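You operate a simulated robot arm through the tools that you are given. There is no shell and no other tool. Be economical: measure what you need, move in short steps, check, and stop when the job is done.

You are at the controls of a simulated two-armed robot. One attempt, no reset.

JOB
Turn the black dial of the band machine to 50 bags. Pick up the oil bottle with one hand, pass it to the other hand and put it on the top of the patch table. Pull the drawer of the packing table open. Any order will do. Set down upright: oil bottle.
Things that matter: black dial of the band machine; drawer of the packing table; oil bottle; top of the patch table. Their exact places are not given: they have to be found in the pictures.

Only the result counts: the job must be done as asked and must still hold three seconds after the hand-in. Knocking over, shifting, dropping, spilling or breaking anything else fails it.

ROBOT AND FRAMES
Two 7-joint arms with fingered hands on one trunk, on a base that drives. Base frame: it is fixed to the floor where the robot stands at the start and does not move with it; the origin is under the middle of the robot, x ahead of it, y to its left, z up; the surface under the hand at the start is at about z = 0.94. Units: m, rad, N and s.
The left shoulder is at the start at [0.07, 0.169, 1.343], the right one opposite. With the tool pointing down near the work surface each hand reaches from about 0.1 to 0.66 m from the robot's upright axis, wherever it stands, measured 20 degrees to its own side. Places, roughly: black dial of the band machine [0.6, -0.2, 1]; drawer of the packing table [-6.5, 3.7, 0.7]; oil bottle [-10.75, -6.25, 1]; top of the patch table [-7.3, -6.2, 0.8]. Payload 3.4 kg a hand.
The TCP of each hand is the grasp point between the finger pads, 0.023 m short of the fingertips. In the tool frame z runs along the fingers and y along their closing line. The gripper opens to 0.116 m. The gripper's body begins 0.065 m behind the TCP. The gripper is a hand of 4 fingers: y runs from the thumb to the fingers, the wrist lies at [0, 0, -0.211] in the tool frame, and closing takes about 1.5 s.
Orientation is that of the tool frame in the base frame, as a unit quaternion [x, y, z, w]. With the fingers straight down and closing along the base's y, the tool's x points along the base's -x, its y along +y and its z along -z.

CONTROLS
- The arms move only by the tool arm_command. It takes "left_motion", "right_motion" or both (then of equal length, played together; a hand with none holds still); each is a list of rows, each an object of numbers (a shift or turn left out is 0, a gripper value left out holds the last): "x", "y", "z": the shift along the tool's x, y, z in m; "wx", "wy", "wz": the turn, a rotation vector about the tool's x, y, z in rad. In form: [{"x": .., "y": .., "z": .., "wx": .., "wy": .., "wz": ..}, ...]. A call has 1 to 8 rows; each row shifts and turns the commanded pose from where the row before left it, along the tool's axes as they then stand. "left_gripper" and "right_gripper" are, for a hand that has rows, the gripper command, from -1 (shut) to 1 (fully open), values between in proportion, set as the call begins (left out, the last holds). Rows are played at 5 a second. More than 0.05 m and 0.15 rad between two rows, or a gripper value outside its range, and nothing of the call is played. Where a pose cannot be reached the arm comes as near as it can. A force on the tool above 40 N (or 10 N above the force at the start of the call, whichever is more), or a blocked arm, ends the call early, and 0.2 s more pass. Each finger travels about 0.153 m/s and halts on what it meets, pressing with about 33 N; the grip force reading is that of the motor and also rises with nothing between the fingers. The clock runs only during rows and for 0.2 s after the last one: add rows that do not move to give the fingers time. The reply holds the time, the measured pose of the TCP, the force on the tool along the base axes, the opening and the grip force, in the units named above and with some noise, with the torque about the TCP (base axes, N m) and any sound that the robot's microphone picked up.
- Cameras (640 x 400 px; columns grow to the right, rows downward): "scene" is now at [0.1323, -0.0294, 1.5663]; the picture's right is [-0.33, -0.94, 0.00], its down [-0.60, 0.21, -0.77] and it looks along [0.73, -0.25, -0.64] (base axes); focal length 260 px, centre (320, 200). "left" rides on the left gripper at [-0.068, 0.001, -0.09] in its tool frame; the picture's right is [-0.01, -1.00, 0.00], its down [0.80, -0.01, -0.61] and it looks along [0.61, -0.01, 0.80] (tool axes); focal length 251 px, centre (320, 200). "right" rides on the right gripper at [0.069, 0.001, -0.09] in its tool frame; the picture's right is [-0.01, 1.00, 0.00], its down [-0.79, -0.01, -0.61] and it looks along [-0.61, -0.01, 0.80] (tool axes); focal length 251 px, centre (320, 200).
- capture(camera): a new picture of that camera. No time passes.
- lift_body(by): slides the trunk up (or, below 0, down) by that many m; the arms and the scene camera ride with it, the base frame stays. It gives what a move gives, with no picture.
- drive_base(legs): drives the robot by 1 to 6 legs, each [ahead, left, turn to the left] in m, m and rad, along the robot's own axes; the way and the turn of a leg run together, so that a leg with both is an arc; at most 1.5 m and 3.142 rad a leg. The arms and the cameras ride along, it lands a little off, and it stops where it bumps. It gives what a move gives.
- finger_targets(finger1, finger2, finger3, thumb_bend, hand): sets how far each is bent, from 0 (flat) to 100 (curled in); at 30 the hand is open as for a grip, at 70 the pads meet at the TCP. One left out holds its place. A second passes; each finger stops where it meets its share of the squeeze, and holds until it gets a number again. A gripper value or a shape takes the hand back. It gives what a move gives, with no picture; readings hold the bend of each and the force on the fingers (four entries, about 0 where the hand has none), thumb and palm.
- hand_shape(shape, hand): the hand has 4 fingers and takes this shape, open, in about a second: jaw (thumb against the fingers, like two jaws); tri (thumb and two fingers); tip (a fingertip pinch); poke (one finger out to press); point (the index stretched); flat (the hand flat); cup (the hand cupped); fist (a fist). The gripper value then closes the fingers along that shape, each until it touches; the sizes above hold for jaw. It gives what a move gives, with no picture.
- pan_tilt(pan, tilt): turns the head with the scene camera to pan (to the left, within 1.501 rad either way) and tilt (down, from -0.506 to 1.204), counted from straight ahead of the robot. It gives what a move gives.
- locate(camera, pixels): there is no depth. For up to 12 entries [column, row, z] of the newest picture of that camera ("zoom" is the newest enlarged one), the place [x, y] in the base frame at which the ray of that pixel passes the height z, good to about 0.002 m. No time passes.
- zoom(camera, box): a new picture of the part [left, top, right, bottom] of that camera's present view, enlarged. No time passes.
- close_job(): hands the job in; it is judged then, once.

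Work in short steps. Measure before you move; look again where a grasp or a placing could have gone wrong, and mend it. You have 110 turns and 108 pictures in all, those below and enlarged ones among them. Open the grippers and draw the arms clear of the work before you hand the job in, unless the task says otherwise.

The tools are called after "Request:" as a command line: name --argument value ..., lists and objects as JSON in quotes. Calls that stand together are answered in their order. arm_command: Moves the arms, as the interface text tells. Its arguments: {"type":"object","properties":{"left_motion":{"type":"array"},"left_gripper":{"type":"number"},"right_motion":{"type":"array"},"right_gripper":{"type":"number"}},"required":[]} The other tools are called the same way: lift_body (by) slides the trunk up or down; hand_shape (shape, hand) gives the hand a shape; finger_targets (finger1, finger2, finger3, thumb_bend, hand) moves the fingers one by one; drive_base (legs) drives the base; pan_tilt (pan, tilt) turns the head that bears the scene camera; capture (camera) takes a picture; locate (camera, pixels) gives the place at which the rays of pixels pass given heights; zoom (camera, box) takes an enlarged picture of a part of a camera's view; close_job () hands the job in.

At the start:

```text
time: 0.0
left_eef_pos: [0.5574, 0.1138, 1.2889]
left_orientation: [-0.001, 1.0, 0.0, 0.001]
left_contact_force: [-1.0, 0.7, 0.4]
left_ft_torque: [-0.02, 0.0, -0.01]
left_grip_width: 0.1159
left_grip_force: 0.1
left_shape: jaw
left_bend: [30.0, 30.0, 30.0, 30.0]
left_finger forces: [0.0, 0.0, 0.0, 0.1, 0.1, 0.0]
right_eef_pos: [0.3591, -0.3085, 1.3596]
right_orientation: [0.0, 1.0, 0.0, 0.0]
right_contact_force: [-0.3, 0.3, 0.0]
right_ft_torque: [0.0, -0.01, -0.02]
right_grip_width: 0.1158
right_grip_force: 0.1
right_shape: jaw
right_bend: [30.0, 30.0, 30.0, 30.0]
right_finger forces: [0.0, 0.0, 0.0, 0.0, 0.0, 0.1]
trunk travel left (down, up): [-0.85, 0.09]
robot x, y, heading: [-0.0021, 0.0035, 0.001]
head pan, tilt: [-0.337, 0.693]
```

scene: 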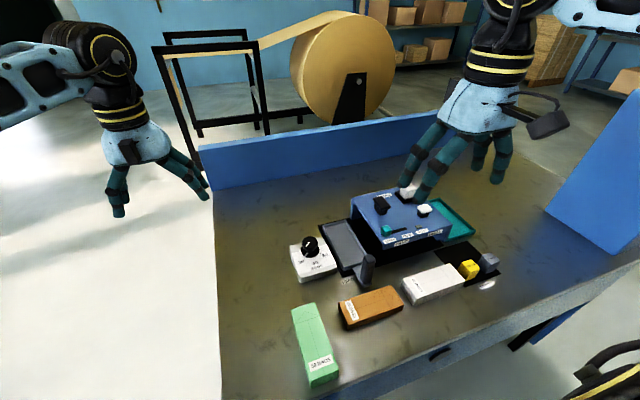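
right: 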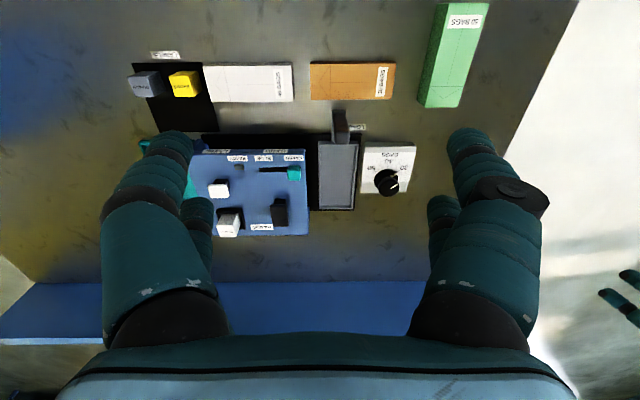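
left: 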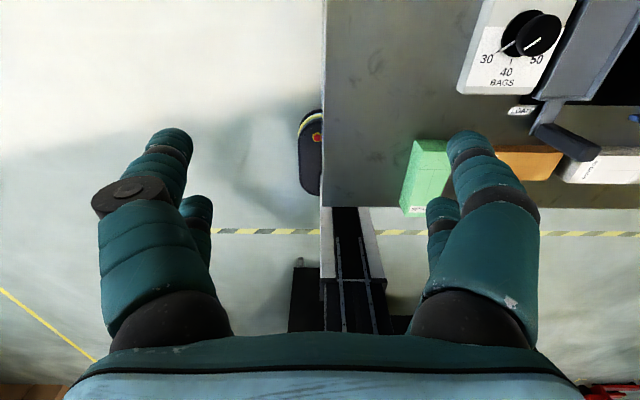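

The dial shows near (530,33) in the left picture and (388,180) in the right one. I'll zoom in on both to read its scale.

Request:
zoom --camera "left" --box '[440, 0, 600, 100]'

Request:
zoom --camera "right" --box '[340, 130, 436, 210]'

Request:
zoom --camera "scene" --box '[270, 220, 366, 290]'

```text
4.00 times, centred on (520, 50) of left
```

zoom: 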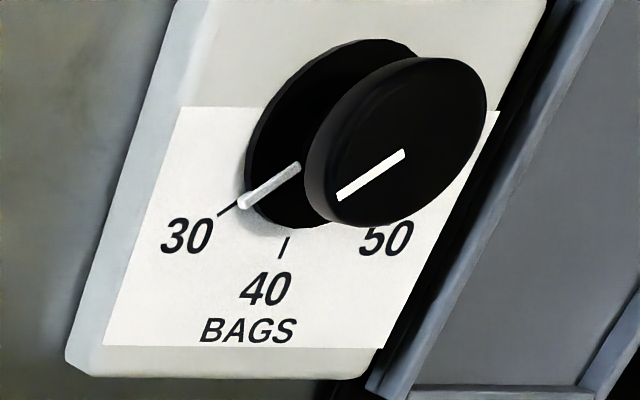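

```text
5.00 times, centred on (388, 170) of right
```

zoom: 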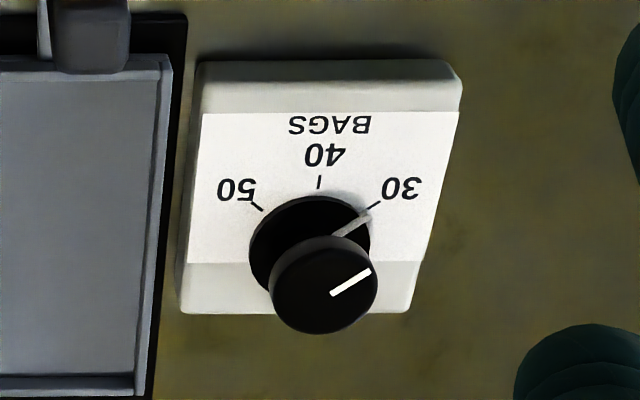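

```text
5.71 times, centred on (318, 255) of scene
```

zoom: 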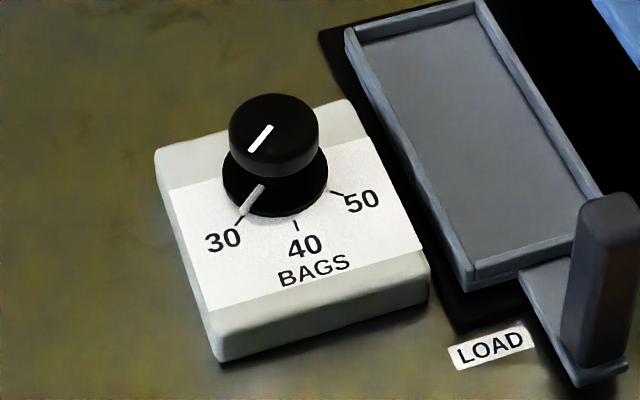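

I'll triangulate the cap centre and the scale ticks from the two cameras by locating each at several heights.

Request:
locate --camera "right" --pixels '[[389, 187, 0.98], [389, 187, 1.0], [389, 187, 1.02], [398.6, 171, 0.96], [387.8, 166.4, 0.96], [375.6, 171.4, 0.96], [398.6, 171, 0.98], [387.8, 166.4, 0.98], [375.6, 171.4, 0.98]]'

Request:
locate --camera "scene" --pixels '[[310.1, 241.3, 0.98], [310.1, 241.3, 1.0], [310.1, 241.3, 1.02], [304, 258.5, 0.96], [313.8, 259.6, 0.96], [321, 253.8, 0.96], [304, 258.5, 0.98], [313.8, 259.6, 0.98], [321, 253.8, 0.98]]'

Request:
locate --camera "left" --pixels '[[540.7, 33.7, 0.98], [540.7, 33.7, 1.0], [540.7, 33.7, 1.02]]'

```text
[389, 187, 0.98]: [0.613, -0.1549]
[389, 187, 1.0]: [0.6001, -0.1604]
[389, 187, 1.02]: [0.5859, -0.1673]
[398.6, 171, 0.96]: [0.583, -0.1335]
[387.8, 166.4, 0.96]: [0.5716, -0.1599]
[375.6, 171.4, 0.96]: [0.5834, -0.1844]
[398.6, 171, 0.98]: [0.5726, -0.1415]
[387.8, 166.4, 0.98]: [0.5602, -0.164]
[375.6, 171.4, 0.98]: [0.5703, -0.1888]
```

```text
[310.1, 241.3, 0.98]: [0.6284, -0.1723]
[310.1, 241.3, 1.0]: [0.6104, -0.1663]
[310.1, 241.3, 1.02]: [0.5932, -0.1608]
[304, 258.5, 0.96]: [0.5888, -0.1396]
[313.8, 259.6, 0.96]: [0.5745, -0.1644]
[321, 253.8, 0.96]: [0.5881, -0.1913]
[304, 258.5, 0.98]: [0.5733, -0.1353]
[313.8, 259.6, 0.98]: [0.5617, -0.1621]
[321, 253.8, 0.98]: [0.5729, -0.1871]
```

```text
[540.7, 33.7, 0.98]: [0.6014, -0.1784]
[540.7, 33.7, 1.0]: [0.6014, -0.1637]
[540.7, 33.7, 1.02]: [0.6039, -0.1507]
```

Cap top centre comes out at about (0.602, -0.164, 1.005) and the ticks lie at z≈0.98, so 30→50 is about 80–90° counter-clockwise seen from above. I'll bring the right hand above the dial with a half-closed gripper.

Request:
arm_command --right_motion '[{"x": -0.0304, "y": 0.0181, "z": 0.02}, {"x": -0.0304, "y": 0.0181, "z": 0.03}, {"x": -0.0304, "y": 0.0181, "z": 0.03}, {"x": -0.0304, "y": 0.0181, "z": 0.03}, {"x": -0.0304, "y": 0.0181, "z": 0.03}, {"x": -0.0304, "y": 0.0181, "z": 0.03}, {"x": -0.0304, "y": 0.0181, "z": 0.03}, {"x": -0.0304, "y": 0.0181, "z": 0.03}]' --right_gripper 0.2

Request:
arm_command --right_motion '[{"wz": 0.125}, {"wz": 0.125}, {"wz": 0.125}, {"wz": 0.125}, {"wz": 0.125}, {"wz": 0.125}, {}, {}]'

Request:
capture --camera "right"

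Request:
capture --camera "scene"

```text
time: 1.8
left_eef_pos: [0.5553, 0.1139, 1.2896]
left_orientation: [-0.001, 1.0, 0.0, 0.001]
left_contact_force: [0.4, 0.3, -0.4]
left_ft_torque: [0.02, -0.03, 0.01]
left_grip_width: 0.1156
left_grip_force: 0.0
left_shape: jaw
left_bend: [30.0, 30.0, 30.0, 30.0]
left_finger forces: [0.0, 0.1, 0.0, 0.0, 0.0, 0.1]
right_eef_pos: [0.5439, -0.2005, 1.1443]
right_orientation: [0.0, 1.0, 0.002, 0.002]
right_contact_force: [0.0, 0.0, -0.1]
right_ft_torque: [0.01, 0.04, -0.02]
right_grip_width: 0.0697
right_grip_force: 0.1
right_shape: jaw
right_bend: [71.0, 71.0, 71.0, 72.0]
right_finger forces: [0.1, 0.0, 0.1, 0.0, 0.0, 0.0]
right hand out of reach, approached as far as the arm can: row 7, 8
trunk travel left (down, up): [-0.85, 0.09]
robot x, y, heading: [-0.002, 0.0012, 0.0]
head pan, tilt: [-0.337, 0.693]
```

```text
time: 3.6
left_eef_pos: [0.5558, 0.1138, 1.2898]
left_orientation: [-0.001, 1.0, 0.0, 0.0]
left_contact_force: [-1.3, -1.3, 0.1]
left_ft_torque: [-0.03, 0.01, -0.01]
left_grip_width: 0.1161
left_grip_force: 0.1
left_shape: jaw
left_bend: [30.0, 30.0, 30.0, 30.0]
left_finger forces: [0.1, 0.0, 0.1, 0.1, 0.0, 0.0]
right_eef_pos: [0.5453, -0.2027, 1.1449]
right_orientation: [0.367, 0.93, 0.0, 0.0]
right_contact_force: [0.4, -0.7, 0.0]
right_ft_torque: [0.01, 0.0, 0.01]
right_grip_width: 0.07
right_grip_force: 0.1
right_shape: jaw
right_bend: [71.0, 71.0, 71.0, 72.0]
right_finger forces: [0.1, 0.1, 0.0, 0.0, 0.1, 0.1]
trunk travel left (down, up): [-0.85, 0.09]
robot x, y, heading: [0.0018, 0.0031, -0.002]
head pan, tilt: [-0.337, 0.693]
```

```text
101 pictures are left
```

right: 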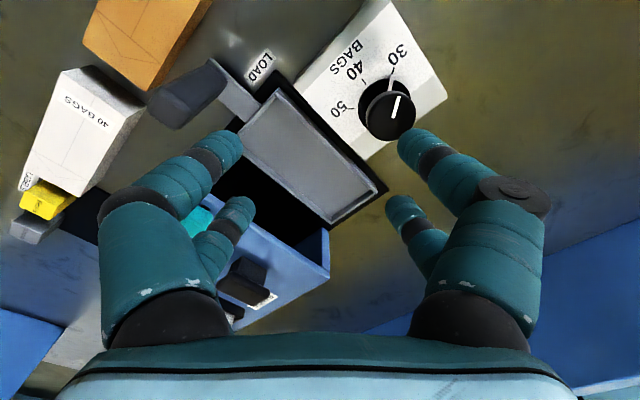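

```text
100 pictures are left
```

scene: 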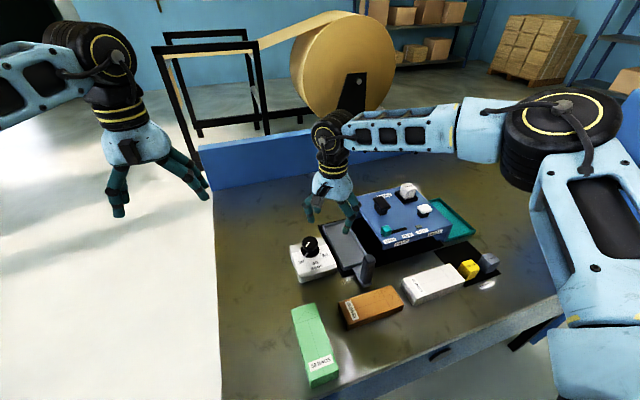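

The arm hit its reach limit, stopping at x=0.545. I'll find the table's near edge to see whether I can drive closer; it shows at row ~205 in the left picture.

Request:
locate --camera "left" --pixels '[[360, 206, 0.94], [460, 206, 0.94], [326, 10, 0.94], [350, 280, 0.3], [300, 270, 0.2]]'

Request:
capture --camera "left"

Request:
locate --camera "right" --pixels '[[398, 108, 1.005], [388, 84, 0.98], [350, 112, 0.98], [364, 86, 0.98], [388, 84, 0.975], [350, 112, 0.975], [364, 86, 0.975]]'

```text
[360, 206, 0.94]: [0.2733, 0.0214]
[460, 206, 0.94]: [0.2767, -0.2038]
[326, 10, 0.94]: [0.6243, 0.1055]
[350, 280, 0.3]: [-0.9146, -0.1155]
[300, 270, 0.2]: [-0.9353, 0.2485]
```

```text
99 pictures are left
```

left: 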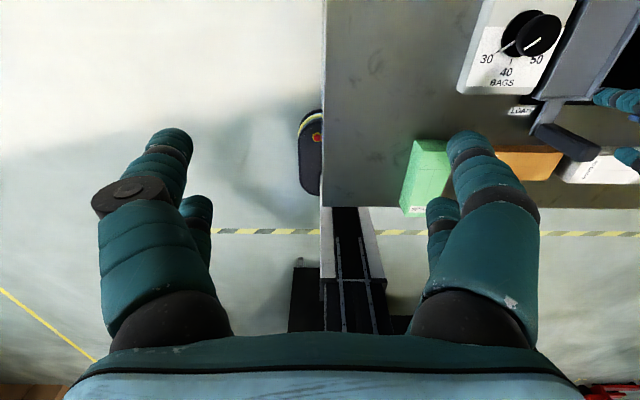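

```text
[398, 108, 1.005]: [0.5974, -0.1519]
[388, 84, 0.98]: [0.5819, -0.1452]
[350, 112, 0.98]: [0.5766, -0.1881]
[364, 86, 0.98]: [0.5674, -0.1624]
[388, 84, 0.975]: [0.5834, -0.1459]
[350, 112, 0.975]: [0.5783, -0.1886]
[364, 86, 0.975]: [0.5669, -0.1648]
```

The table edge is at x≈0.275. I'll look down with the head to see the clearance between the robot and the table.

Request:
pan_tilt --pan 0.0 --tilt 1.2

Request:
capture --camera "scene"

```text
time: 4.5
left_eef_pos: [0.5569, 0.1138, 1.2886]
left_orientation: [-0.001, 1.0, 0.0, 0.0]
left_contact_force: [0.6, -0.2, 0.2]
left_ft_torque: [-0.02, 0.02, -0.02]
left_grip_width: 0.1157
left_grip_force: 0.1
left_shape: jaw
left_bend: [30.0, 30.0, 30.0, 30.0]
left_finger forces: [0.1, 0.1, 0.0, 0.0, 0.1, 0.0]
right_eef_pos: [0.5448, -0.2012, 1.1442]
right_orientation: [0.367, 0.93, 0.001, 0.0]
right_contact_force: [-0.4, -0.2, -0.2]
right_ft_torque: [-0.01, 0.03, 0.02]
right_grip_width: 0.07
right_grip_force: 0.1
right_shape: jaw
right_bend: [71.0, 71.0, 71.0, 72.0]
right_finger forces: [0.0, 0.1, 0.0, 0.0, 0.1, 0.0]
trunk travel left (down, up): [-0.85, 0.09]
robot x, y, heading: [-0.001, 0.004, 0.005]
head pan, tilt: [0.0, 1.201]
```

```text
98 pictures are left
```

scene: 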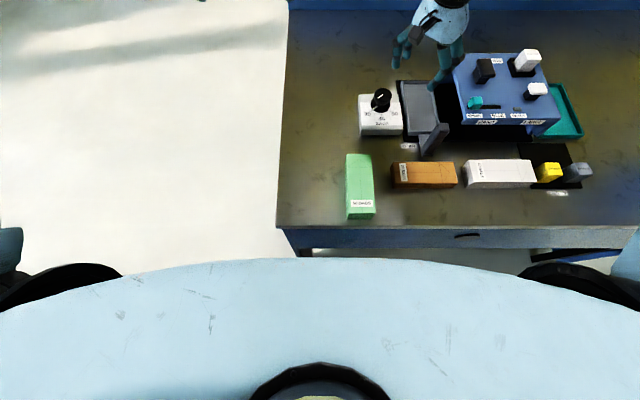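

There's a gap between the body and the table edge. I'll drive ahead 0.06 m to gain reach.

Request:
drive_base --legs '[[0.06, 0.0, 0.0]]'

```text
time: 5.7
left_eef_pos: [0.6047, 0.1183, 1.2853]
left_orientation: [-0.008, 1.0, -0.001, -0.003]
left_contact_force: [1.0, 0.2, 0.6]
left_ft_torque: [0.02, 0.03, -0.02]
left_grip_width: 0.116
left_grip_force: 0.2
left_shape: jaw
left_bend: [30.0, 30.0, 30.0, 30.0]
left_finger forces: [0.0, 0.1, 0.1, 0.1, 0.0, 0.1]
right_eef_pos: [0.5972, -0.1974, 1.1423]
right_orientation: [0.36, 0.933, 0.0, -0.002]
right_contact_force: [0.1, 0.0, -0.7]
right_ft_torque: [-0.02, 0.04, 0.0]
right_grip_width: 0.0701
right_grip_force: 0.1
right_shape: jaw
right_bend: [71.0, 71.0, 71.0, 72.0]
right_finger forces: [0.0, 0.0, 0.0, 0.0, 0.0, 0.0]
trunk travel left (down, up): [-0.85, 0.09]
robot x, y, heading: [0.0446, -0.0007, 0.013]
head pan, tilt: [0.0, 1.201]
stopped in leg 1: the robot was blocked; the commanded pose is now the measured one
```

The base stopped at x=0.045, which is enough. Now I'll move the right hand above the dial and come down partway, then look.

Request:
arm_command --right_motion '[{"x": 0.0185, "y": 0.028}, {"z": 0.03}, {"z": 0.03}, {}]'

Request:
zoom --camera "right" --box '[160, 0, 480, 200]'

Request:
zoom --camera "scene" --box '[320, 0, 480, 160]'

```text
time: 6.7
left_eef_pos: [0.5965, 0.1173, 1.2897]
left_orientation: [-0.008, 1.0, 0.0, 0.002]
left_contact_force: [0.7, -1.1, -0.4]
left_ft_torque: [0.01, -0.04, 0.01]
left_grip_width: 0.1157
left_grip_force: 0.0
left_shape: jaw
left_bend: [30.0, 30.0, 30.0, 30.0]
left_finger forces: [0.0, 0.0, 0.1, 0.0, 0.0, 0.1]
right_eef_pos: [0.574, -0.2046, 1.0949]
right_orientation: [0.359, 0.933, 0.002, 0.0]
right_contact_force: [-0.5, -0.2, -0.2]
right_ft_torque: [0.05, 0.02, 0.0]
right_grip_width: 0.0699
right_grip_force: 0.1
right_shape: jaw
right_bend: [71.0, 71.0, 71.0, 72.0]
right_finger forces: [0.0, 0.0, 0.0, 0.1, 0.1, 0.0]
right hand out of reach, approached as far as the arm can: row 1, 2, 3
trunk travel left (down, up): [-0.85, 0.09]
robot x, y, heading: [0.0431, -0.0085, 0.012]
head pan, tilt: [0.0, 1.201]
```

```text
2.00 times, centred on (320, 100) of right
```

zoom: 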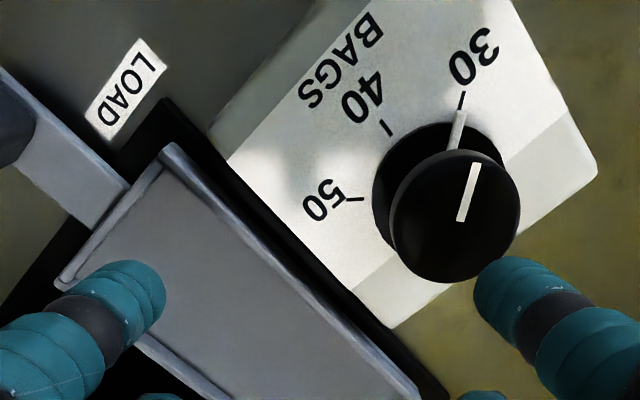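

```text
2.50 times, centred on (400, 80) of scene
```

zoom: 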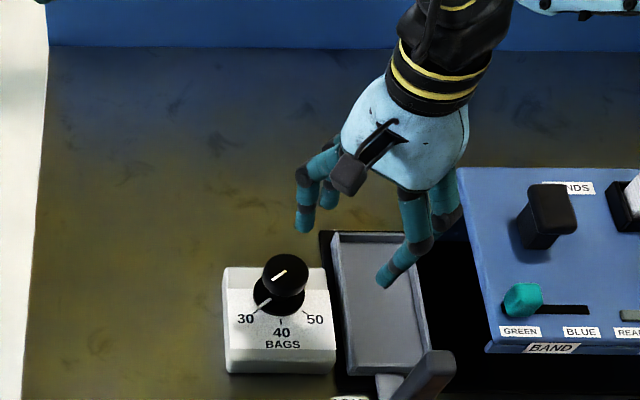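

The reach seems limited by wrist bend when the hand is near shoulder height. I'll raise the trunk 0.09 m and then descend towards the dial, so the forearm slopes down.

Request:
lift_body --by 0.09

Request:
arm_command --right_motion '[{"z": 0.03}, {"z": 0.03}, {"z": 0.03}, {"z": 0.02}, {}]'

```text
time: 7.9
left_eef_pos: [0.5978, 0.1182, 1.3793]
left_orientation: [-0.008, 1.0, 0.0, 0.0]
left_contact_force: [0.2, 0.5, -0.3]
left_ft_torque: [-0.03, 0.03, -0.01]
left_grip_width: 0.1158
left_grip_force: 0.1
left_shape: jaw
left_bend: [30.0, 30.0, 30.0, 30.0]
left_finger forces: [0.0, 0.0, 0.1, 0.1, 0.1, 0.0]
right_eef_pos: [0.5764, -0.2055, 1.1826]
right_orientation: [0.359, 0.933, 0.001, 0.0]
right_contact_force: [-0.4, -0.1, 1.1]
right_ft_torque: [0.03, 0.03, -0.03]
right_grip_width: 0.0699
right_grip_force: 0.0
right_shape: jaw
right_bend: [71.0, 71.0, 71.0, 72.0]
right_finger forces: [0.0, 0.0, 0.1, 0.1, 0.0, 0.0]
trunk travel left (down, up): [-0.94, 0.0]
robot x, y, heading: [0.0471, -0.0054, 0.018]
head pan, tilt: [0.0, 1.201]
```

```text
time: 9.1
left_eef_pos: [0.5991, 0.118, 1.3783]
left_orientation: [-0.008, 1.0, 0.0, 0.0]
left_contact_force: [-0.8, -0.8, 0.0]
left_ft_torque: [-0.01, -0.02, 0.02]
left_grip_width: 0.1161
left_grip_force: 0.0
left_shape: jaw
left_bend: [30.0, 30.0, 30.0, 30.0]
left_finger forces: [0.1, 0.0, 0.0, 0.0, 0.0, 0.1]
right_eef_pos: [0.5419, -0.2378, 1.1039]
right_orientation: [0.358, 0.934, 0.002, -0.001]
right_contact_force: [0.7, 0.2, -1.0]
right_ft_torque: [0.0, -0.01, 0.0]
right_grip_width: 0.07
right_grip_force: 0.1
right_shape: jaw
right_bend: [71.0, 71.0, 71.0, 72.0]
right_finger forces: [0.1, 0.0, 0.0, 0.0, 0.1, 0.1]
right hand out of reach, approached as far as the arm can: row 1, 2, 3, 4
trunk travel left (down, up): [-0.94, 0.0]
robot x, y, heading: [0.043, -0.0048, 0.014]
head pan, tilt: [0.0, 1.201]
```

Lowering relative to the shoulder cuts the reach, so I'll do the opposite: raise the hand towards the dial's x,y, then lower the trunk.

Request:
arm_command --right_motion '[{"z": -0.04, "y": 0.0158, "x": 0.001}, {"z": -0.04, "y": 0.0158, "x": 0.001}, {"z": -0.04, "y": 0.0158, "x": 0.001}, {"z": -0.04, "y": 0.0158, "x": 0.001}, {"z": -0.04, "y": 0.0158, "x": 0.001}, {"z": -0.04, "y": 0.0158}, {"z": -0.04}, {}]'

```text
time: 10.9
left_eef_pos: [0.5997, 0.1177, 1.3791]
left_orientation: [-0.008, 1.0, 0.0, 0.0]
left_contact_force: [0.4, 0.5, 0.4]
left_ft_torque: [-0.01, 0.0, 0.0]
left_grip_width: 0.1159
left_grip_force: 0.1
left_shape: jaw
left_bend: [30.0, 30.0, 30.0, 30.0]
left_finger forces: [0.1, 0.0, 0.0, 0.1, 0.0, 0.1]
right_eef_pos: [0.5874, -0.19, 1.3841]
right_orientation: [0.359, 0.933, 0.002, 0.0]
right_contact_force: [-0.1, -0.6, -0.9]
right_ft_torque: [-0.01, -0.03, -0.03]
right_grip_width: 0.0698
right_grip_force: 0.1
right_shape: jaw
right_bend: [71.0, 71.0, 71.0, 72.0]
right_finger forces: [0.1, 0.0, 0.0, 0.0, 0.1, 0.0]
right hand out of reach, approached as far as the arm can: row 5, 6, 7
trunk travel left (down, up): [-0.94, 0.0]
robot x, y, heading: [0.0429, -0.0038, 0.015]
head pan, tilt: [0.0, 1.201]
```

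The reach stays about 0.02–0.03 m short from here. The table's left edge (y≈0.105) is closer to the dial, so I'll look at the floor left of the table to see if I can stand there.

Request:
pan_tilt --pan 0.3 --tilt 0.75

Request:
capture --camera "scene"

Request:
capture --camera "left"

```text
time: 11.8
left_eef_pos: [0.5981, 0.1175, 1.3781]
left_orientation: [-0.007, 1.0, 0.001, 0.0]
left_contact_force: [0.6, -1.0, -0.5]
left_ft_torque: [0.02, -0.01, 0.01]
left_grip_width: 0.1159
left_grip_force: 0.1
left_shape: jaw
left_bend: [30.0, 30.0, 30.0, 30.0]
left_finger forces: [0.1, 0.0, 0.0, 0.1, 0.0, 0.0]
right_eef_pos: [0.587, -0.1901, 1.3835]
right_orientation: [0.358, 0.934, 0.002, 0.0]
right_contact_force: [0.4, 0.3, 0.0]
right_ft_torque: [-0.02, -0.02, 0.01]
right_grip_width: 0.0703
right_grip_force: 0.0
right_shape: jaw
right_bend: [71.0, 71.0, 71.0, 72.0]
right_finger forces: [0.0, 0.0, 0.0, 0.0, 0.0, 0.0]
trunk travel left (down, up): [-0.94, 0.0]
robot x, y, heading: [0.043, -0.0056, 0.013]
head pan, tilt: [0.3, 0.75]
```

```text
95 pictures are left
```

scene: 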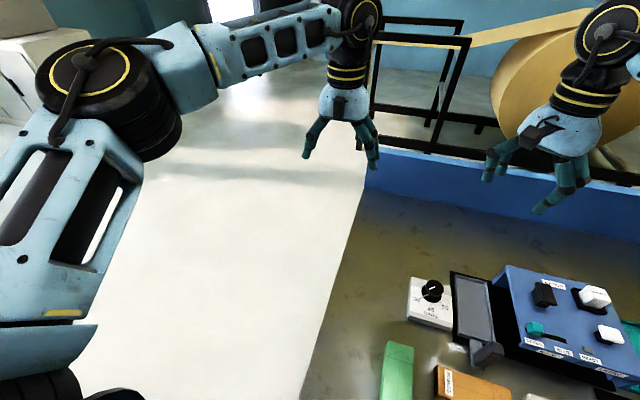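

```text
94 pictures are left
```

left: 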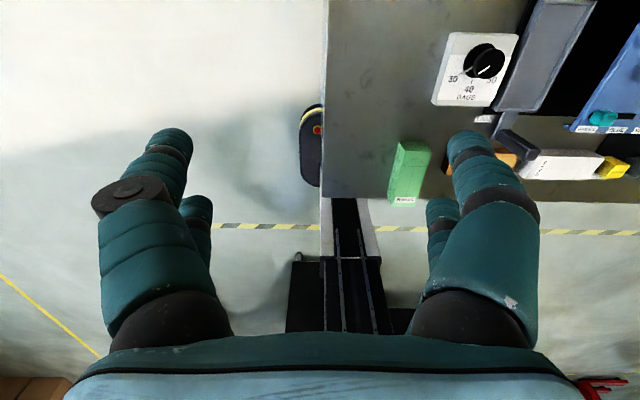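

The floor left of the table looks clear. I'll look further to the left before driving there, and locate some points of the frame behind.

Request:
pan_tilt --pan 1.3 --tilt 0.5

Request:
capture --camera "scene"

```text
time: 13.1
left_eef_pos: [0.598, 0.1185, 1.3796]
left_orientation: [-0.007, 1.0, 0.001, -0.001]
left_contact_force: [0.6, 1.0, -0.1]
left_ft_torque: [0.0, 0.01, 0.0]
left_grip_width: 0.1155
left_grip_force: 0.0
left_shape: jaw
left_bend: [30.0, 30.0, 30.0, 30.0]
left_finger forces: [0.0, 0.0, 0.0, 0.0, 0.1, 0.0]
right_eef_pos: [0.5862, -0.1899, 1.3838]
right_orientation: [0.358, 0.934, 0.003, 0.001]
right_contact_force: [-0.7, 0.1, -0.3]
right_ft_torque: [0.03, -0.01, -0.02]
right_grip_width: 0.0703
right_grip_force: 0.0
right_shape: jaw
right_bend: [71.0, 71.0, 71.0, 72.0]
right_finger forces: [0.0, 0.0, 0.1, 0.0, 0.0, 0.0]
trunk travel left (down, up): [-0.94, 0.0]
robot x, y, heading: [0.0425, -0.0074, 0.014]
head pan, tilt: [1.3, 0.499]
```

```text
93 pictures are left
```

scene: 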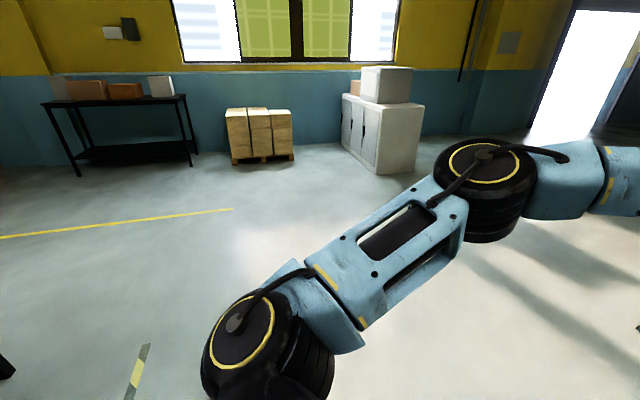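

The floor to the left is open. I'll strafe 0.9 m left, turn right 90°, then strafe along +x to face the dial from the table's left side.

Request:
drive_base --legs '[[-0.05, 0.0, 0.0], [0.0, 0.9, 0.0], [0.0, 0.0, -1.5708], [0.0, 0.4, 0.0]]'

Request:
pan_tilt --pan 0.0 --tilt 0.85

Request:
capture --camera "scene"

```text
time: 24.2
left_eef_pos: [0.4732, 0.2996, 1.3797]
left_orientation: [0.723, 0.691, 0.001, 0.001]
left_contact_force: [0.2, 0.6, 0.1]
left_ft_torque: [-0.01, -0.04, 0.02]
left_grip_width: 0.116
left_grip_force: 0.1
left_shape: jaw
left_bend: [30.0, 30.0, 30.0, 30.0]
left_finger forces: [0.0, 0.0, 0.0, 0.0, 0.1, 0.0]
right_eef_pos: [0.1655, 0.3293, 1.3822]
right_orientation: [0.925, 0.38, 0.002, 0.002]
right_contact_force: [-1.0, 0.4, 0.1]
right_ft_torque: [-0.01, -0.04, 0.02]
right_grip_width: 0.07
right_grip_force: 0.1
right_shape: jaw
right_bend: [71.0, 71.0, 71.0, 72.0]
right_finger forces: [0.1, 0.0, 0.1, 0.1, 0.0, 0.0]
trunk travel left (down, up): [-0.94, 0.0]
robot x, y, heading: [0.3865, 0.8578, -1.618]
head pan, tilt: [1.3, 0.499]
```

```text
time: 25.7
left_eef_pos: [0.4764, 0.2991, 1.3785]
left_orientation: [0.722, 0.692, 0.0, 0.0]
left_contact_force: [0.1, 0.8, -1.0]
left_ft_torque: [-0.03, 0.01, -0.02]
left_grip_width: 0.116
left_grip_force: 0.0
left_shape: jaw
left_bend: [30.0, 30.0, 30.0, 30.0]
left_finger forces: [0.0, 0.0, 0.0, 0.1, 0.0, 0.0]
right_eef_pos: [0.1693, 0.3294, 1.3841]
right_orientation: [0.925, 0.38, 0.002, 0.001]
right_contact_force: [0.6, 0.9, -0.8]
right_ft_torque: [0.03, 0.0, 0.0]
right_grip_width: 0.07
right_grip_force: 0.0
right_shape: jaw
right_bend: [71.0, 71.0, 71.0, 72.0]
right_finger forces: [0.0, 0.1, 0.0, 0.0, 0.0, 0.1]
trunk travel left (down, up): [-0.94, 0.0]
robot x, y, heading: [0.3857, 0.8601, -1.614]
head pan, tilt: [0.0, 0.85]
```

```text
92 pictures are left
```

scene: 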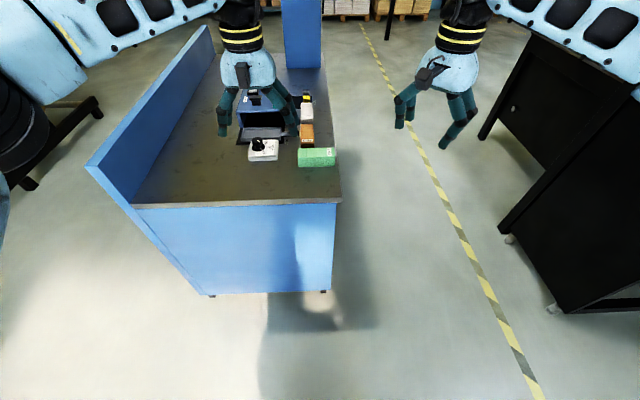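

The side of the table is a clear panel, and the dial is straight ahead near (262,148). I'll correct the heading and drive to about y=0.36, putting the left hand in reach of the dial.

Request:
drive_base --legs '[[0.0, 0.07, 0.043], [0.38, 0.0, 0.0], [0.11, 0.0, 0.0]]'

```text
time: 29.7
left_eef_pos: [0.5642, -0.1952, 1.3753]
left_orientation: [0.709, 0.705, 0.002, -0.003]
left_contact_force: [-0.8, 0.1, 0.3]
left_ft_torque: [0.07, 0.02, -0.02]
left_grip_width: 0.1159
left_grip_force: 0.1
left_shape: jaw
left_bend: [30.0, 30.0, 30.0, 30.0]
left_finger forces: [0.0, 0.0, 0.0, 0.0, 0.0, 0.1]
right_eef_pos: [0.2556, -0.1783, 1.3813]
right_orientation: [0.918, 0.396, 0.002, -0.001]
right_contact_force: [0.1, -0.3, -0.4]
right_ft_torque: [0.06, -0.03, -0.02]
right_grip_width: 0.07
right_grip_force: 0.0
right_shape: jaw
right_bend: [71.0, 71.0, 71.0, 72.0]
right_finger forces: [0.0, 0.0, 0.0, 0.1, 0.0, 0.1]
trunk travel left (down, up): [-0.94, 0.0]
robot x, y, heading: [0.4507, 0.3667, -1.578]
head pan, tilt: [0.0, 0.85]
stopped in leg 3: the robot was blocked; the commanded pose is now the measured one
```

The robot stands against the table side at y=0.367 and the dial is now in comfortable reach. I'll centre the left hand over it, pre-turn it, half-close it and lower the trunk.

Request:
arm_command --left_motion '[{"x": 0.031, "y": 0.038}, {"wz": 0.12}, {"wz": 0.12}, {"wz": 0.12}, {"wz": 0.12}, {"wz": 0.12}, {"wz": 0.12}, {}]' --left_gripper 0.2

Request:
lift_body --by -0.25

Request:
capture --camera "left"

Request:
capture --camera "scene"

```text
time: 31.5
left_eef_pos: [0.6029, -0.1557, 1.3785]
left_orientation: [0.912, 0.409, 0.0, 0.001]
left_contact_force: [-0.3, 0.2, 0.3]
left_ft_torque: [-0.04, -0.03, -0.02]
left_grip_width: 0.0702
left_grip_force: 0.0
left_shape: jaw
left_bend: [71.0, 71.0, 71.0, 72.0]
left_finger forces: [0.1, 0.0, 0.0, 0.0, 0.0, 0.0]
right_eef_pos: [0.2563, -0.1691, 1.3849]
right_orientation: [0.918, 0.397, 0.001, 0.001]
right_contact_force: [-0.6, 0.6, 0.7]
right_ft_torque: [-0.03, 0.02, -0.02]
right_grip_width: 0.0701
right_grip_force: 0.1
right_shape: jaw
right_bend: [71.0, 71.0, 71.0, 72.0]
right_finger forces: [0.0, 0.0, 0.0, 0.0, 0.1, 0.0]
trunk travel left (down, up): [-0.94, 0.0]
robot x, y, heading: [0.4534, 0.3739, -1.575]
head pan, tilt: [0.0, 0.85]
```

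```text
time: 34.1
left_eef_pos: [0.603, -0.1579, 1.13]
left_orientation: [0.912, 0.409, 0.0, 0.0]
left_contact_force: [-0.1, 0.6, -0.5]
left_ft_torque: [0.0, 0.0, -0.01]
left_grip_width: 0.0698
left_grip_force: 0.0
left_shape: jaw
left_bend: [71.0, 71.0, 71.0, 72.0]
left_finger forces: [0.0, 0.1, 0.0, 0.0, 0.0, 0.1]
right_eef_pos: [0.2559, -0.171, 1.1335]
right_orientation: [0.918, 0.396, 0.002, 0.001]
right_contact_force: [0.3, 0.1, 0.4]
right_ft_torque: [0.02, -0.04, -0.02]
right_grip_width: 0.0701
right_grip_force: 0.0
right_shape: jaw
right_bend: [71.0, 71.0, 71.0, 72.0]
right_finger forces: [0.0, 0.0, 0.1, 0.0, 0.1, 0.0]
trunk travel left (down, up): [-0.69, 0.25]
robot x, y, heading: [0.4553, 0.3701, -1.574]
head pan, tilt: [0.0, 0.85]
```

```text
91 pictures are left
```

left: 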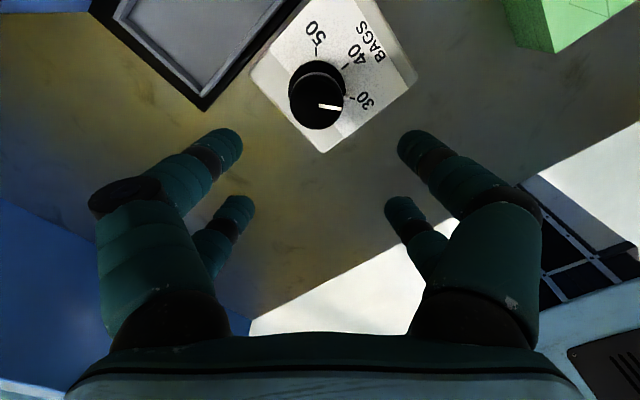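

```text
90 pictures are left
```

scene: 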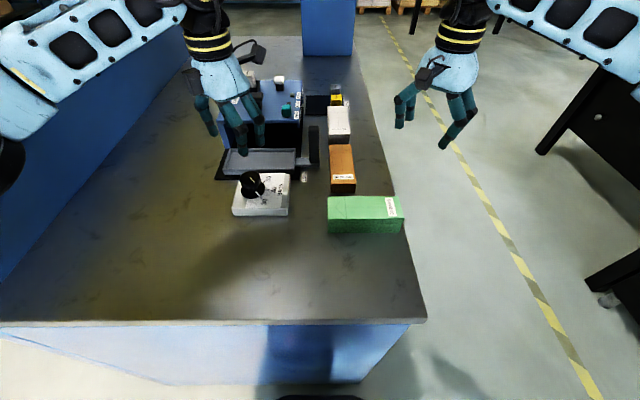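

The dial cap is near (317,103) in the left picture and (251,184) in the scene. I'll re-locate it.

Request:
locate --camera "left" --pixels '[[316, 105, 1.005], [316, 105, 0.995], [316, 105, 1.015], [347, 97, 0.98], [344, 65, 0.98], [317, 48, 0.98]]'

Request:
zoom --camera "scene" --box '[220, 160, 300, 220]'

Request:
zoom --camera "left" --box '[240, 0, 400, 150]'

```text
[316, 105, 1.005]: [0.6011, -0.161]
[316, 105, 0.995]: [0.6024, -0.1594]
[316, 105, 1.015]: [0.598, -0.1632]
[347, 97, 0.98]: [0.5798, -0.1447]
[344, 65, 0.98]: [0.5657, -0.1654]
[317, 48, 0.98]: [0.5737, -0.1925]
```

```text
6.67 times, centred on (260, 190) of scene
```

zoom: 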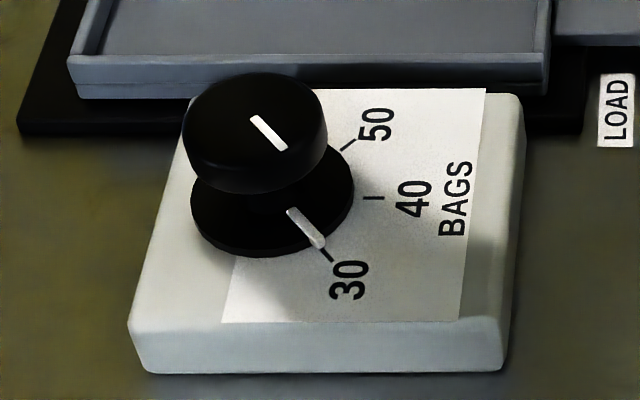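

```text
2.67 times, centred on (320, 75) of left
```

zoom: 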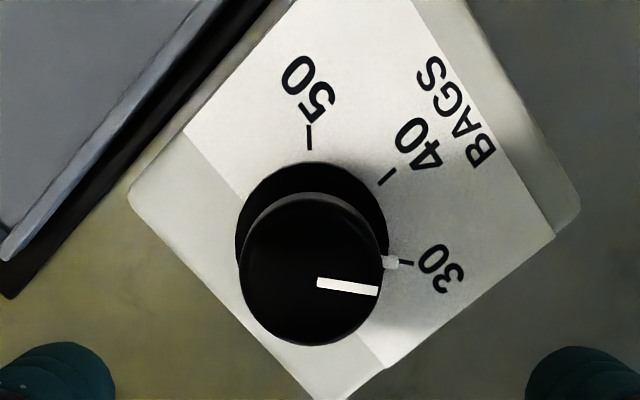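

I'll triangulate the ticks more precisely with both cameras to get the turn angle and the panel height.

Request:
locate --camera "left" --pixels '[[351.9, 98.2, 0.97], [345.1, 66, 0.97], [315.9, 51.8, 0.97], [351.9, 98.2, 0.98], [345.1, 66, 0.98], [315.9, 51.8, 0.98], [317, 88.9, 0.985], [316, 106, 1.005], [316, 106, 1.015]]'

Request:
locate --camera "scene" --pixels '[[260.9, 198.1, 0.97], [268.1, 189.7, 0.97], [264.05, 181.75, 0.97], [260.9, 198.1, 0.98], [268.1, 189.7, 0.98], [264.05, 181.75, 0.98], [252.5, 192, 0.985], [250.4, 180, 1.005], [250.4, 180, 1.015]]'

```text
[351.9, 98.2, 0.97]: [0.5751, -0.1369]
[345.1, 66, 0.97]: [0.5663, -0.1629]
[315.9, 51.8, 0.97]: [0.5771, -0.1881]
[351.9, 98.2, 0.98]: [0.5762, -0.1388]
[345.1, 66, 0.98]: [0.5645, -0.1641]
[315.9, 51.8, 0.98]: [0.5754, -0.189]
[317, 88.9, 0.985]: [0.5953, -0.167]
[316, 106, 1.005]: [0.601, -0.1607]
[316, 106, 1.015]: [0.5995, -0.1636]
```

```text
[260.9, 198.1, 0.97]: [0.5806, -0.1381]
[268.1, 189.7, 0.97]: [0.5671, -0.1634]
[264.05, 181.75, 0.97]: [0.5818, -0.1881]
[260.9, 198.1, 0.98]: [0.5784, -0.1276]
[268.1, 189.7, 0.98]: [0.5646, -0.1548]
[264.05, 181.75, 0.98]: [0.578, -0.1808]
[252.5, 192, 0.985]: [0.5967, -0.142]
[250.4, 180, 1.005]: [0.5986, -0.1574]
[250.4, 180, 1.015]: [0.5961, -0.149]
```

The ticks agree at z=0.97: centre (0.5995, -0.163), with 30 and 50 at ±50°, so the turn is about 1.745 rad counter-clockwise. I'll pre-turn a bit more and descend to z≈1.04.

Request:
arm_command --left_motion '[{"x": -0.006, "y": 0.001, "z": 0.03}, {"z": 0.03, "wz": 0.08}, {"z": 0.03, "wz": 0.07}, {}, {}]' --left_gripper 0.1

Request:
capture --camera "left"

Request:
zoom --camera "scene" --box '[180, 60, 340, 220]'

```text
time: 35.3
left_eef_pos: [0.5992, -0.1631, 1.0387]
left_orientation: [0.94, 0.341, 0.0, 0.0]
left_contact_force: [-0.4, -0.1, 0.0]
left_ft_torque: [-0.01, 0.01, -0.01]
left_grip_width: 0.0644
left_grip_force: 0.0
left_shape: jaw
left_bend: [72.0, 72.0, 72.0, 74.0]
left_finger forces: [0.0, 0.0, 0.1, 0.1, 0.1, 0.1]
right_eef_pos: [0.2551, -0.1695, 1.134]
right_orientation: [0.918, 0.396, 0.002, 0.002]
right_contact_force: [0.7, -0.4, 0.1]
right_ft_torque: [-0.04, -0.02, -0.01]
right_grip_width: 0.0699
right_grip_force: 0.0
right_shape: jaw
right_bend: [71.0, 71.0, 71.0, 72.0]
right_finger forces: [0.0, 0.0, 0.0, 0.0, 0.0, 0.0]
trunk travel left (down, up): [-0.69, 0.25]
robot x, y, heading: [0.4533, 0.3727, -1.577]
head pan, tilt: [0.0, 0.85]
```

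```text
87 pictures are left
```

left: 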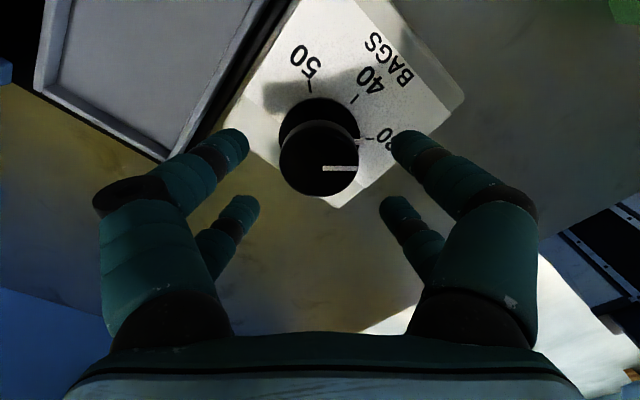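

```text
2.50 times, centred on (260, 140) of scene
```

zoom: 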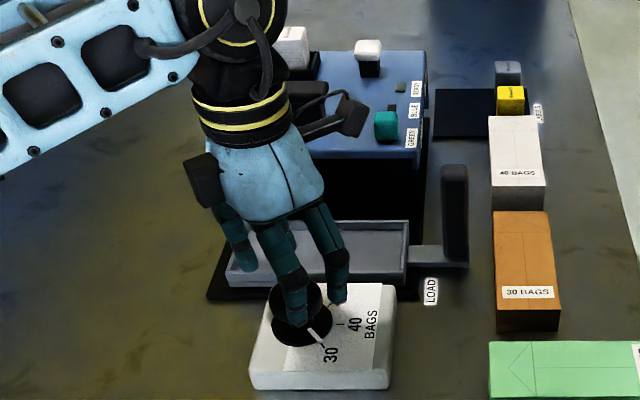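

The hand is centred above the cap (it sits at column 320 between the fingers). I'll descend to z≈1.003 and close.

Request:
arm_command --left_motion '[{"z": 0.02}, {"z": 0.0155}, {}]'

Request:
arm_command --left_motion '[{}, {}, {}, {}, {}, {}]' --left_gripper -1

Request:
capture --camera "left"

```text
time: 36.1
left_eef_pos: [0.5983, -0.1627, 1.0025]
left_orientation: [0.94, 0.34, 0.0, -0.001]
left_contact_force: [-0.5, 0.0, 0.9]
left_ft_torque: [0.04, 0.03, 0.02]
left_grip_width: 0.0644
left_grip_force: 0.0
left_shape: jaw
left_bend: [72.0, 72.0, 72.0, 74.0]
left_finger forces: [0.0, 0.0, 0.1, 0.0, 0.1, 0.1]
right_eef_pos: [0.2561, -0.1707, 1.1328]
right_orientation: [0.918, 0.396, 0.002, 0.002]
right_contact_force: [0.6, 0.0, 0.8]
right_ft_torque: [0.02, -0.01, -0.03]
right_grip_width: 0.07
right_grip_force: 0.1
right_shape: jaw
right_bend: [71.0, 71.0, 71.0, 72.0]
right_finger forces: [0.0, 0.0, 0.0, 0.0, 0.0, 0.1]
trunk travel left (down, up): [-0.69, 0.25]
robot x, y, heading: [0.4554, 0.37, -1.583]
head pan, tilt: [0.0, 0.85]
```

```text
time: 37.5
left_eef_pos: [0.5992, -0.1627, 1.0017]
left_orientation: [0.94, 0.34, 0.001, -0.001]
left_contact_force: [-0.2, 8.9, -24.8]
left_ft_torque: [0.09, 0.03, -0.03]
left_grip_width: 0.0149
left_grip_force: 32.9
left_shape: jaw
left_bend: [73.0, 73.0, 73.0, 76.0]
left_finger forces: [31.4, 32.8, 33.5, 0.0, 29.2, 0.1]
right_eef_pos: [0.2574, -0.1718, 1.1332]
right_orientation: [0.918, 0.397, 0.001, 0.0]
right_contact_force: [0.4, -0.7, 0.5]
right_ft_torque: [0.0, -0.01, 0.0]
right_grip_width: 0.0701
right_grip_force: 0.1
right_shape: jaw
right_bend: [71.0, 71.0, 71.0, 72.0]
right_finger forces: [0.0, 0.1, 0.0, 0.1, 0.1, 0.0]
trunk travel left (down, up): [-0.69, 0.25]
robot x, y, heading: [0.4534, 0.3701, -1.577]
head pan, tilt: [0.0, 0.85]
```

```text
85 pictures are left
```

left: 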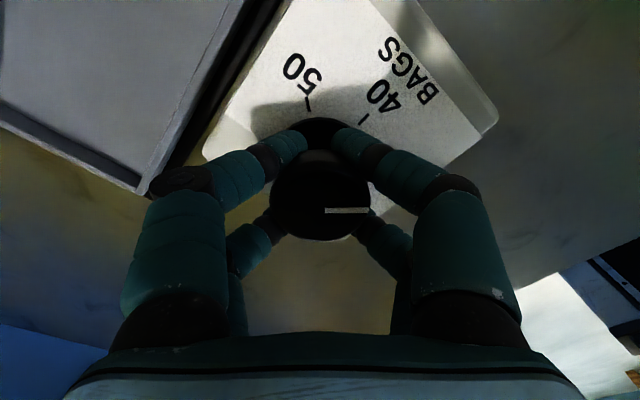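

The fingers closed to 15 mm, apparently under the cap around the stem, with some vertical load. I'll lower by 3 mm to relieve it and turn a little to see if the knob follows.

Request:
arm_command --left_motion '[{"z": 0.003}, {"wz": -0.1}, {"wz": -0.1}, {"wz": -0.1}, {"wz": -0.1}, {}]'

Request:
capture --camera "left"

Request:
zoom --camera "scene" --box '[210, 130, 310, 230]'

```text
time: 38.9
left_eef_pos: [0.5992, -0.1631, 0.9993]
left_orientation: [0.853, 0.522, -0.001, -0.001]
left_contact_force: [5.4, -4.1, 0.7]
left_ft_torque: [-0.04, -0.09, 0.0]
left_grip_width: 0.0151
left_grip_force: 33.1
left_shape: jaw
left_bend: [73.0, 74.0, 74.0, 77.0]
left_finger forces: [32.0, 31.4, 28.0, 0.0, 26.6, 0.1]
right_eef_pos: [0.2568, -0.1701, 1.1332]
right_orientation: [0.918, 0.396, 0.001, 0.001]
right_contact_force: [0.4, 0.2, 0.0]
right_ft_torque: [0.01, 0.03, -0.03]
right_grip_width: 0.07
right_grip_force: 0.0
right_shape: jaw
right_bend: [71.0, 71.0, 71.0, 72.0]
right_finger forces: [0.1, 0.0, 0.1, 0.1, 0.0, 0.1]
trunk travel left (down, up): [-0.69, 0.25]
robot x, y, heading: [0.4562, 0.3696, -1.577]
head pan, tilt: [0.0, 0.85]
```

```text
84 pictures are left
```

left: 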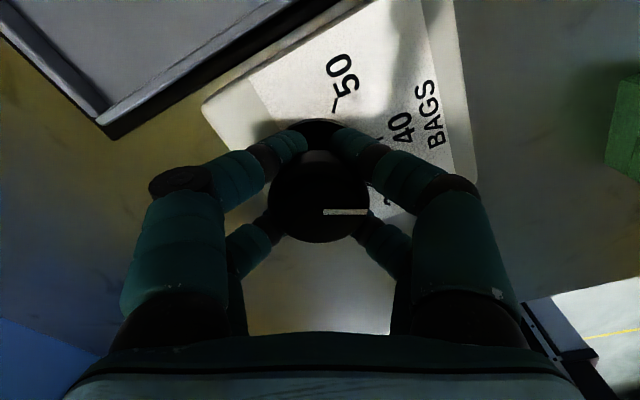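

```text
4.00 times, centred on (260, 180) of scene
```

zoom: 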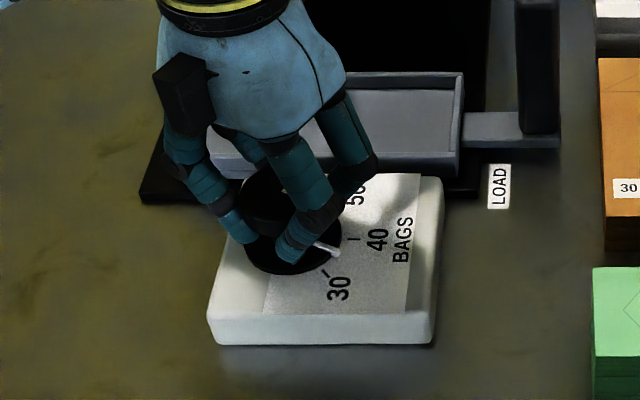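

The knob follows the hand without slip: the pointer has moved off 30 and the load is low. I'll continue turning.

Request:
arm_command --left_motion '[{"wz": -0.12}, {"wz": -0.12}, {"wz": -0.12}, {"wz": -0.12}, {"wz": -0.12}, {"wz": -0.12}, {"wz": -0.12}, {}]'

Request:
arm_command --left_motion '[{"wz": -0.12}, {"wz": -0.12}, {"wz": -0.12}, {"wz": -0.12}, {}, {}]'

Request:
capture --camera "left"

Request:
zoom --camera "scene" --box '[210, 130, 310, 230]'

```text
time: 40.7
left_eef_pos: [0.5997, -0.1634, 1.0002]
left_orientation: [0.566, 0.824, -0.001, -0.001]
left_contact_force: [9.9, -7.6, 3.1]
left_ft_torque: [-0.08, -0.14, 0.01]
left_grip_width: 0.0154
left_grip_force: 32.9
left_shape: jaw
left_bend: [74.0, 74.0, 74.0, 77.0]
left_finger forces: [34.4, 29.5, 28.1, 0.0, 28.5, 0.0]
right_eef_pos: [0.2586, -0.1708, 1.1334]
right_orientation: [0.918, 0.396, 0.002, 0.0]
right_contact_force: [0.0, 0.9, 0.1]
right_ft_torque: [-0.01, 0.01, 0.04]
right_grip_width: 0.0698
right_grip_force: 0.0
right_shape: jaw
right_bend: [71.0, 71.0, 71.0, 72.0]
right_finger forces: [0.0, 0.0, 0.0, 0.0, 0.1, 0.1]
trunk travel left (down, up): [-0.69, 0.25]
robot x, y, heading: [0.4537, 0.3685, -1.579]
head pan, tilt: [0.0, 0.85]
```

```text
time: 42.1
left_eef_pos: [0.6002, -0.164, 0.9995]
left_orientation: [0.355, 0.935, 0.001, -0.002]
left_contact_force: [11.1, -5.9, 2.7]
left_ft_torque: [-0.07, -0.16, -0.01]
left_grip_width: 0.0154
left_grip_force: 33.1
left_shape: jaw
left_bend: [74.0, 74.0, 74.0, 77.0]
left_finger forces: [34.2, 29.1, 28.2, 0.1, 29.2, 0.0]
right_eef_pos: [0.2587, -0.1704, 1.1331]
right_orientation: [0.918, 0.396, 0.001, 0.0]
right_contact_force: [0.1, 0.4, -0.3]
right_ft_torque: [-0.01, -0.02, 0.0]
right_grip_width: 0.07
right_grip_force: 0.0
right_shape: jaw
right_bend: [71.0, 71.0, 71.0, 72.0]
right_finger forces: [0.1, 0.0, 0.0, 0.1, 0.1, 0.0]
trunk travel left (down, up): [-0.69, 0.25]
robot x, y, heading: [0.4536, 0.3716, -1.577]
head pan, tilt: [0.0, 0.85]
```

```text
82 pictures are left
```

left: 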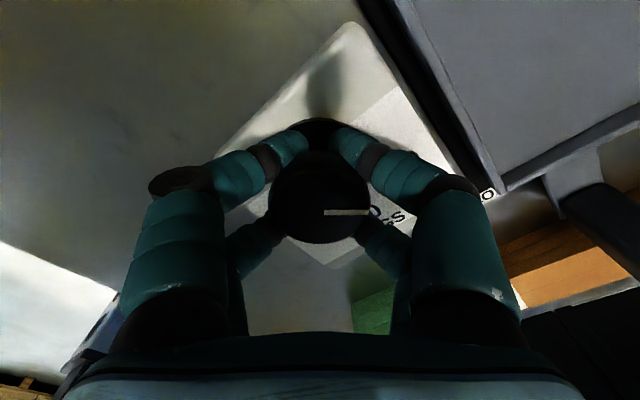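

```text
4.00 times, centred on (260, 180) of scene
```

zoom: 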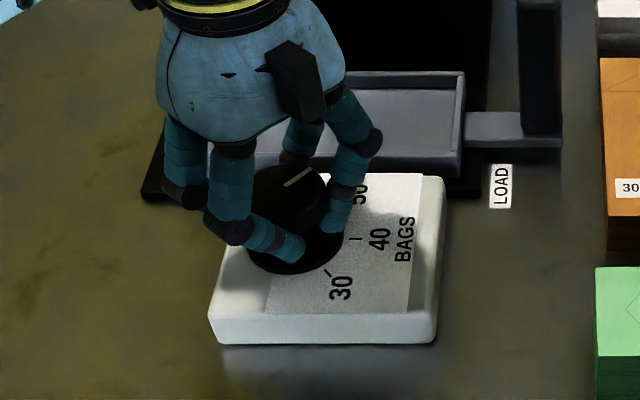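

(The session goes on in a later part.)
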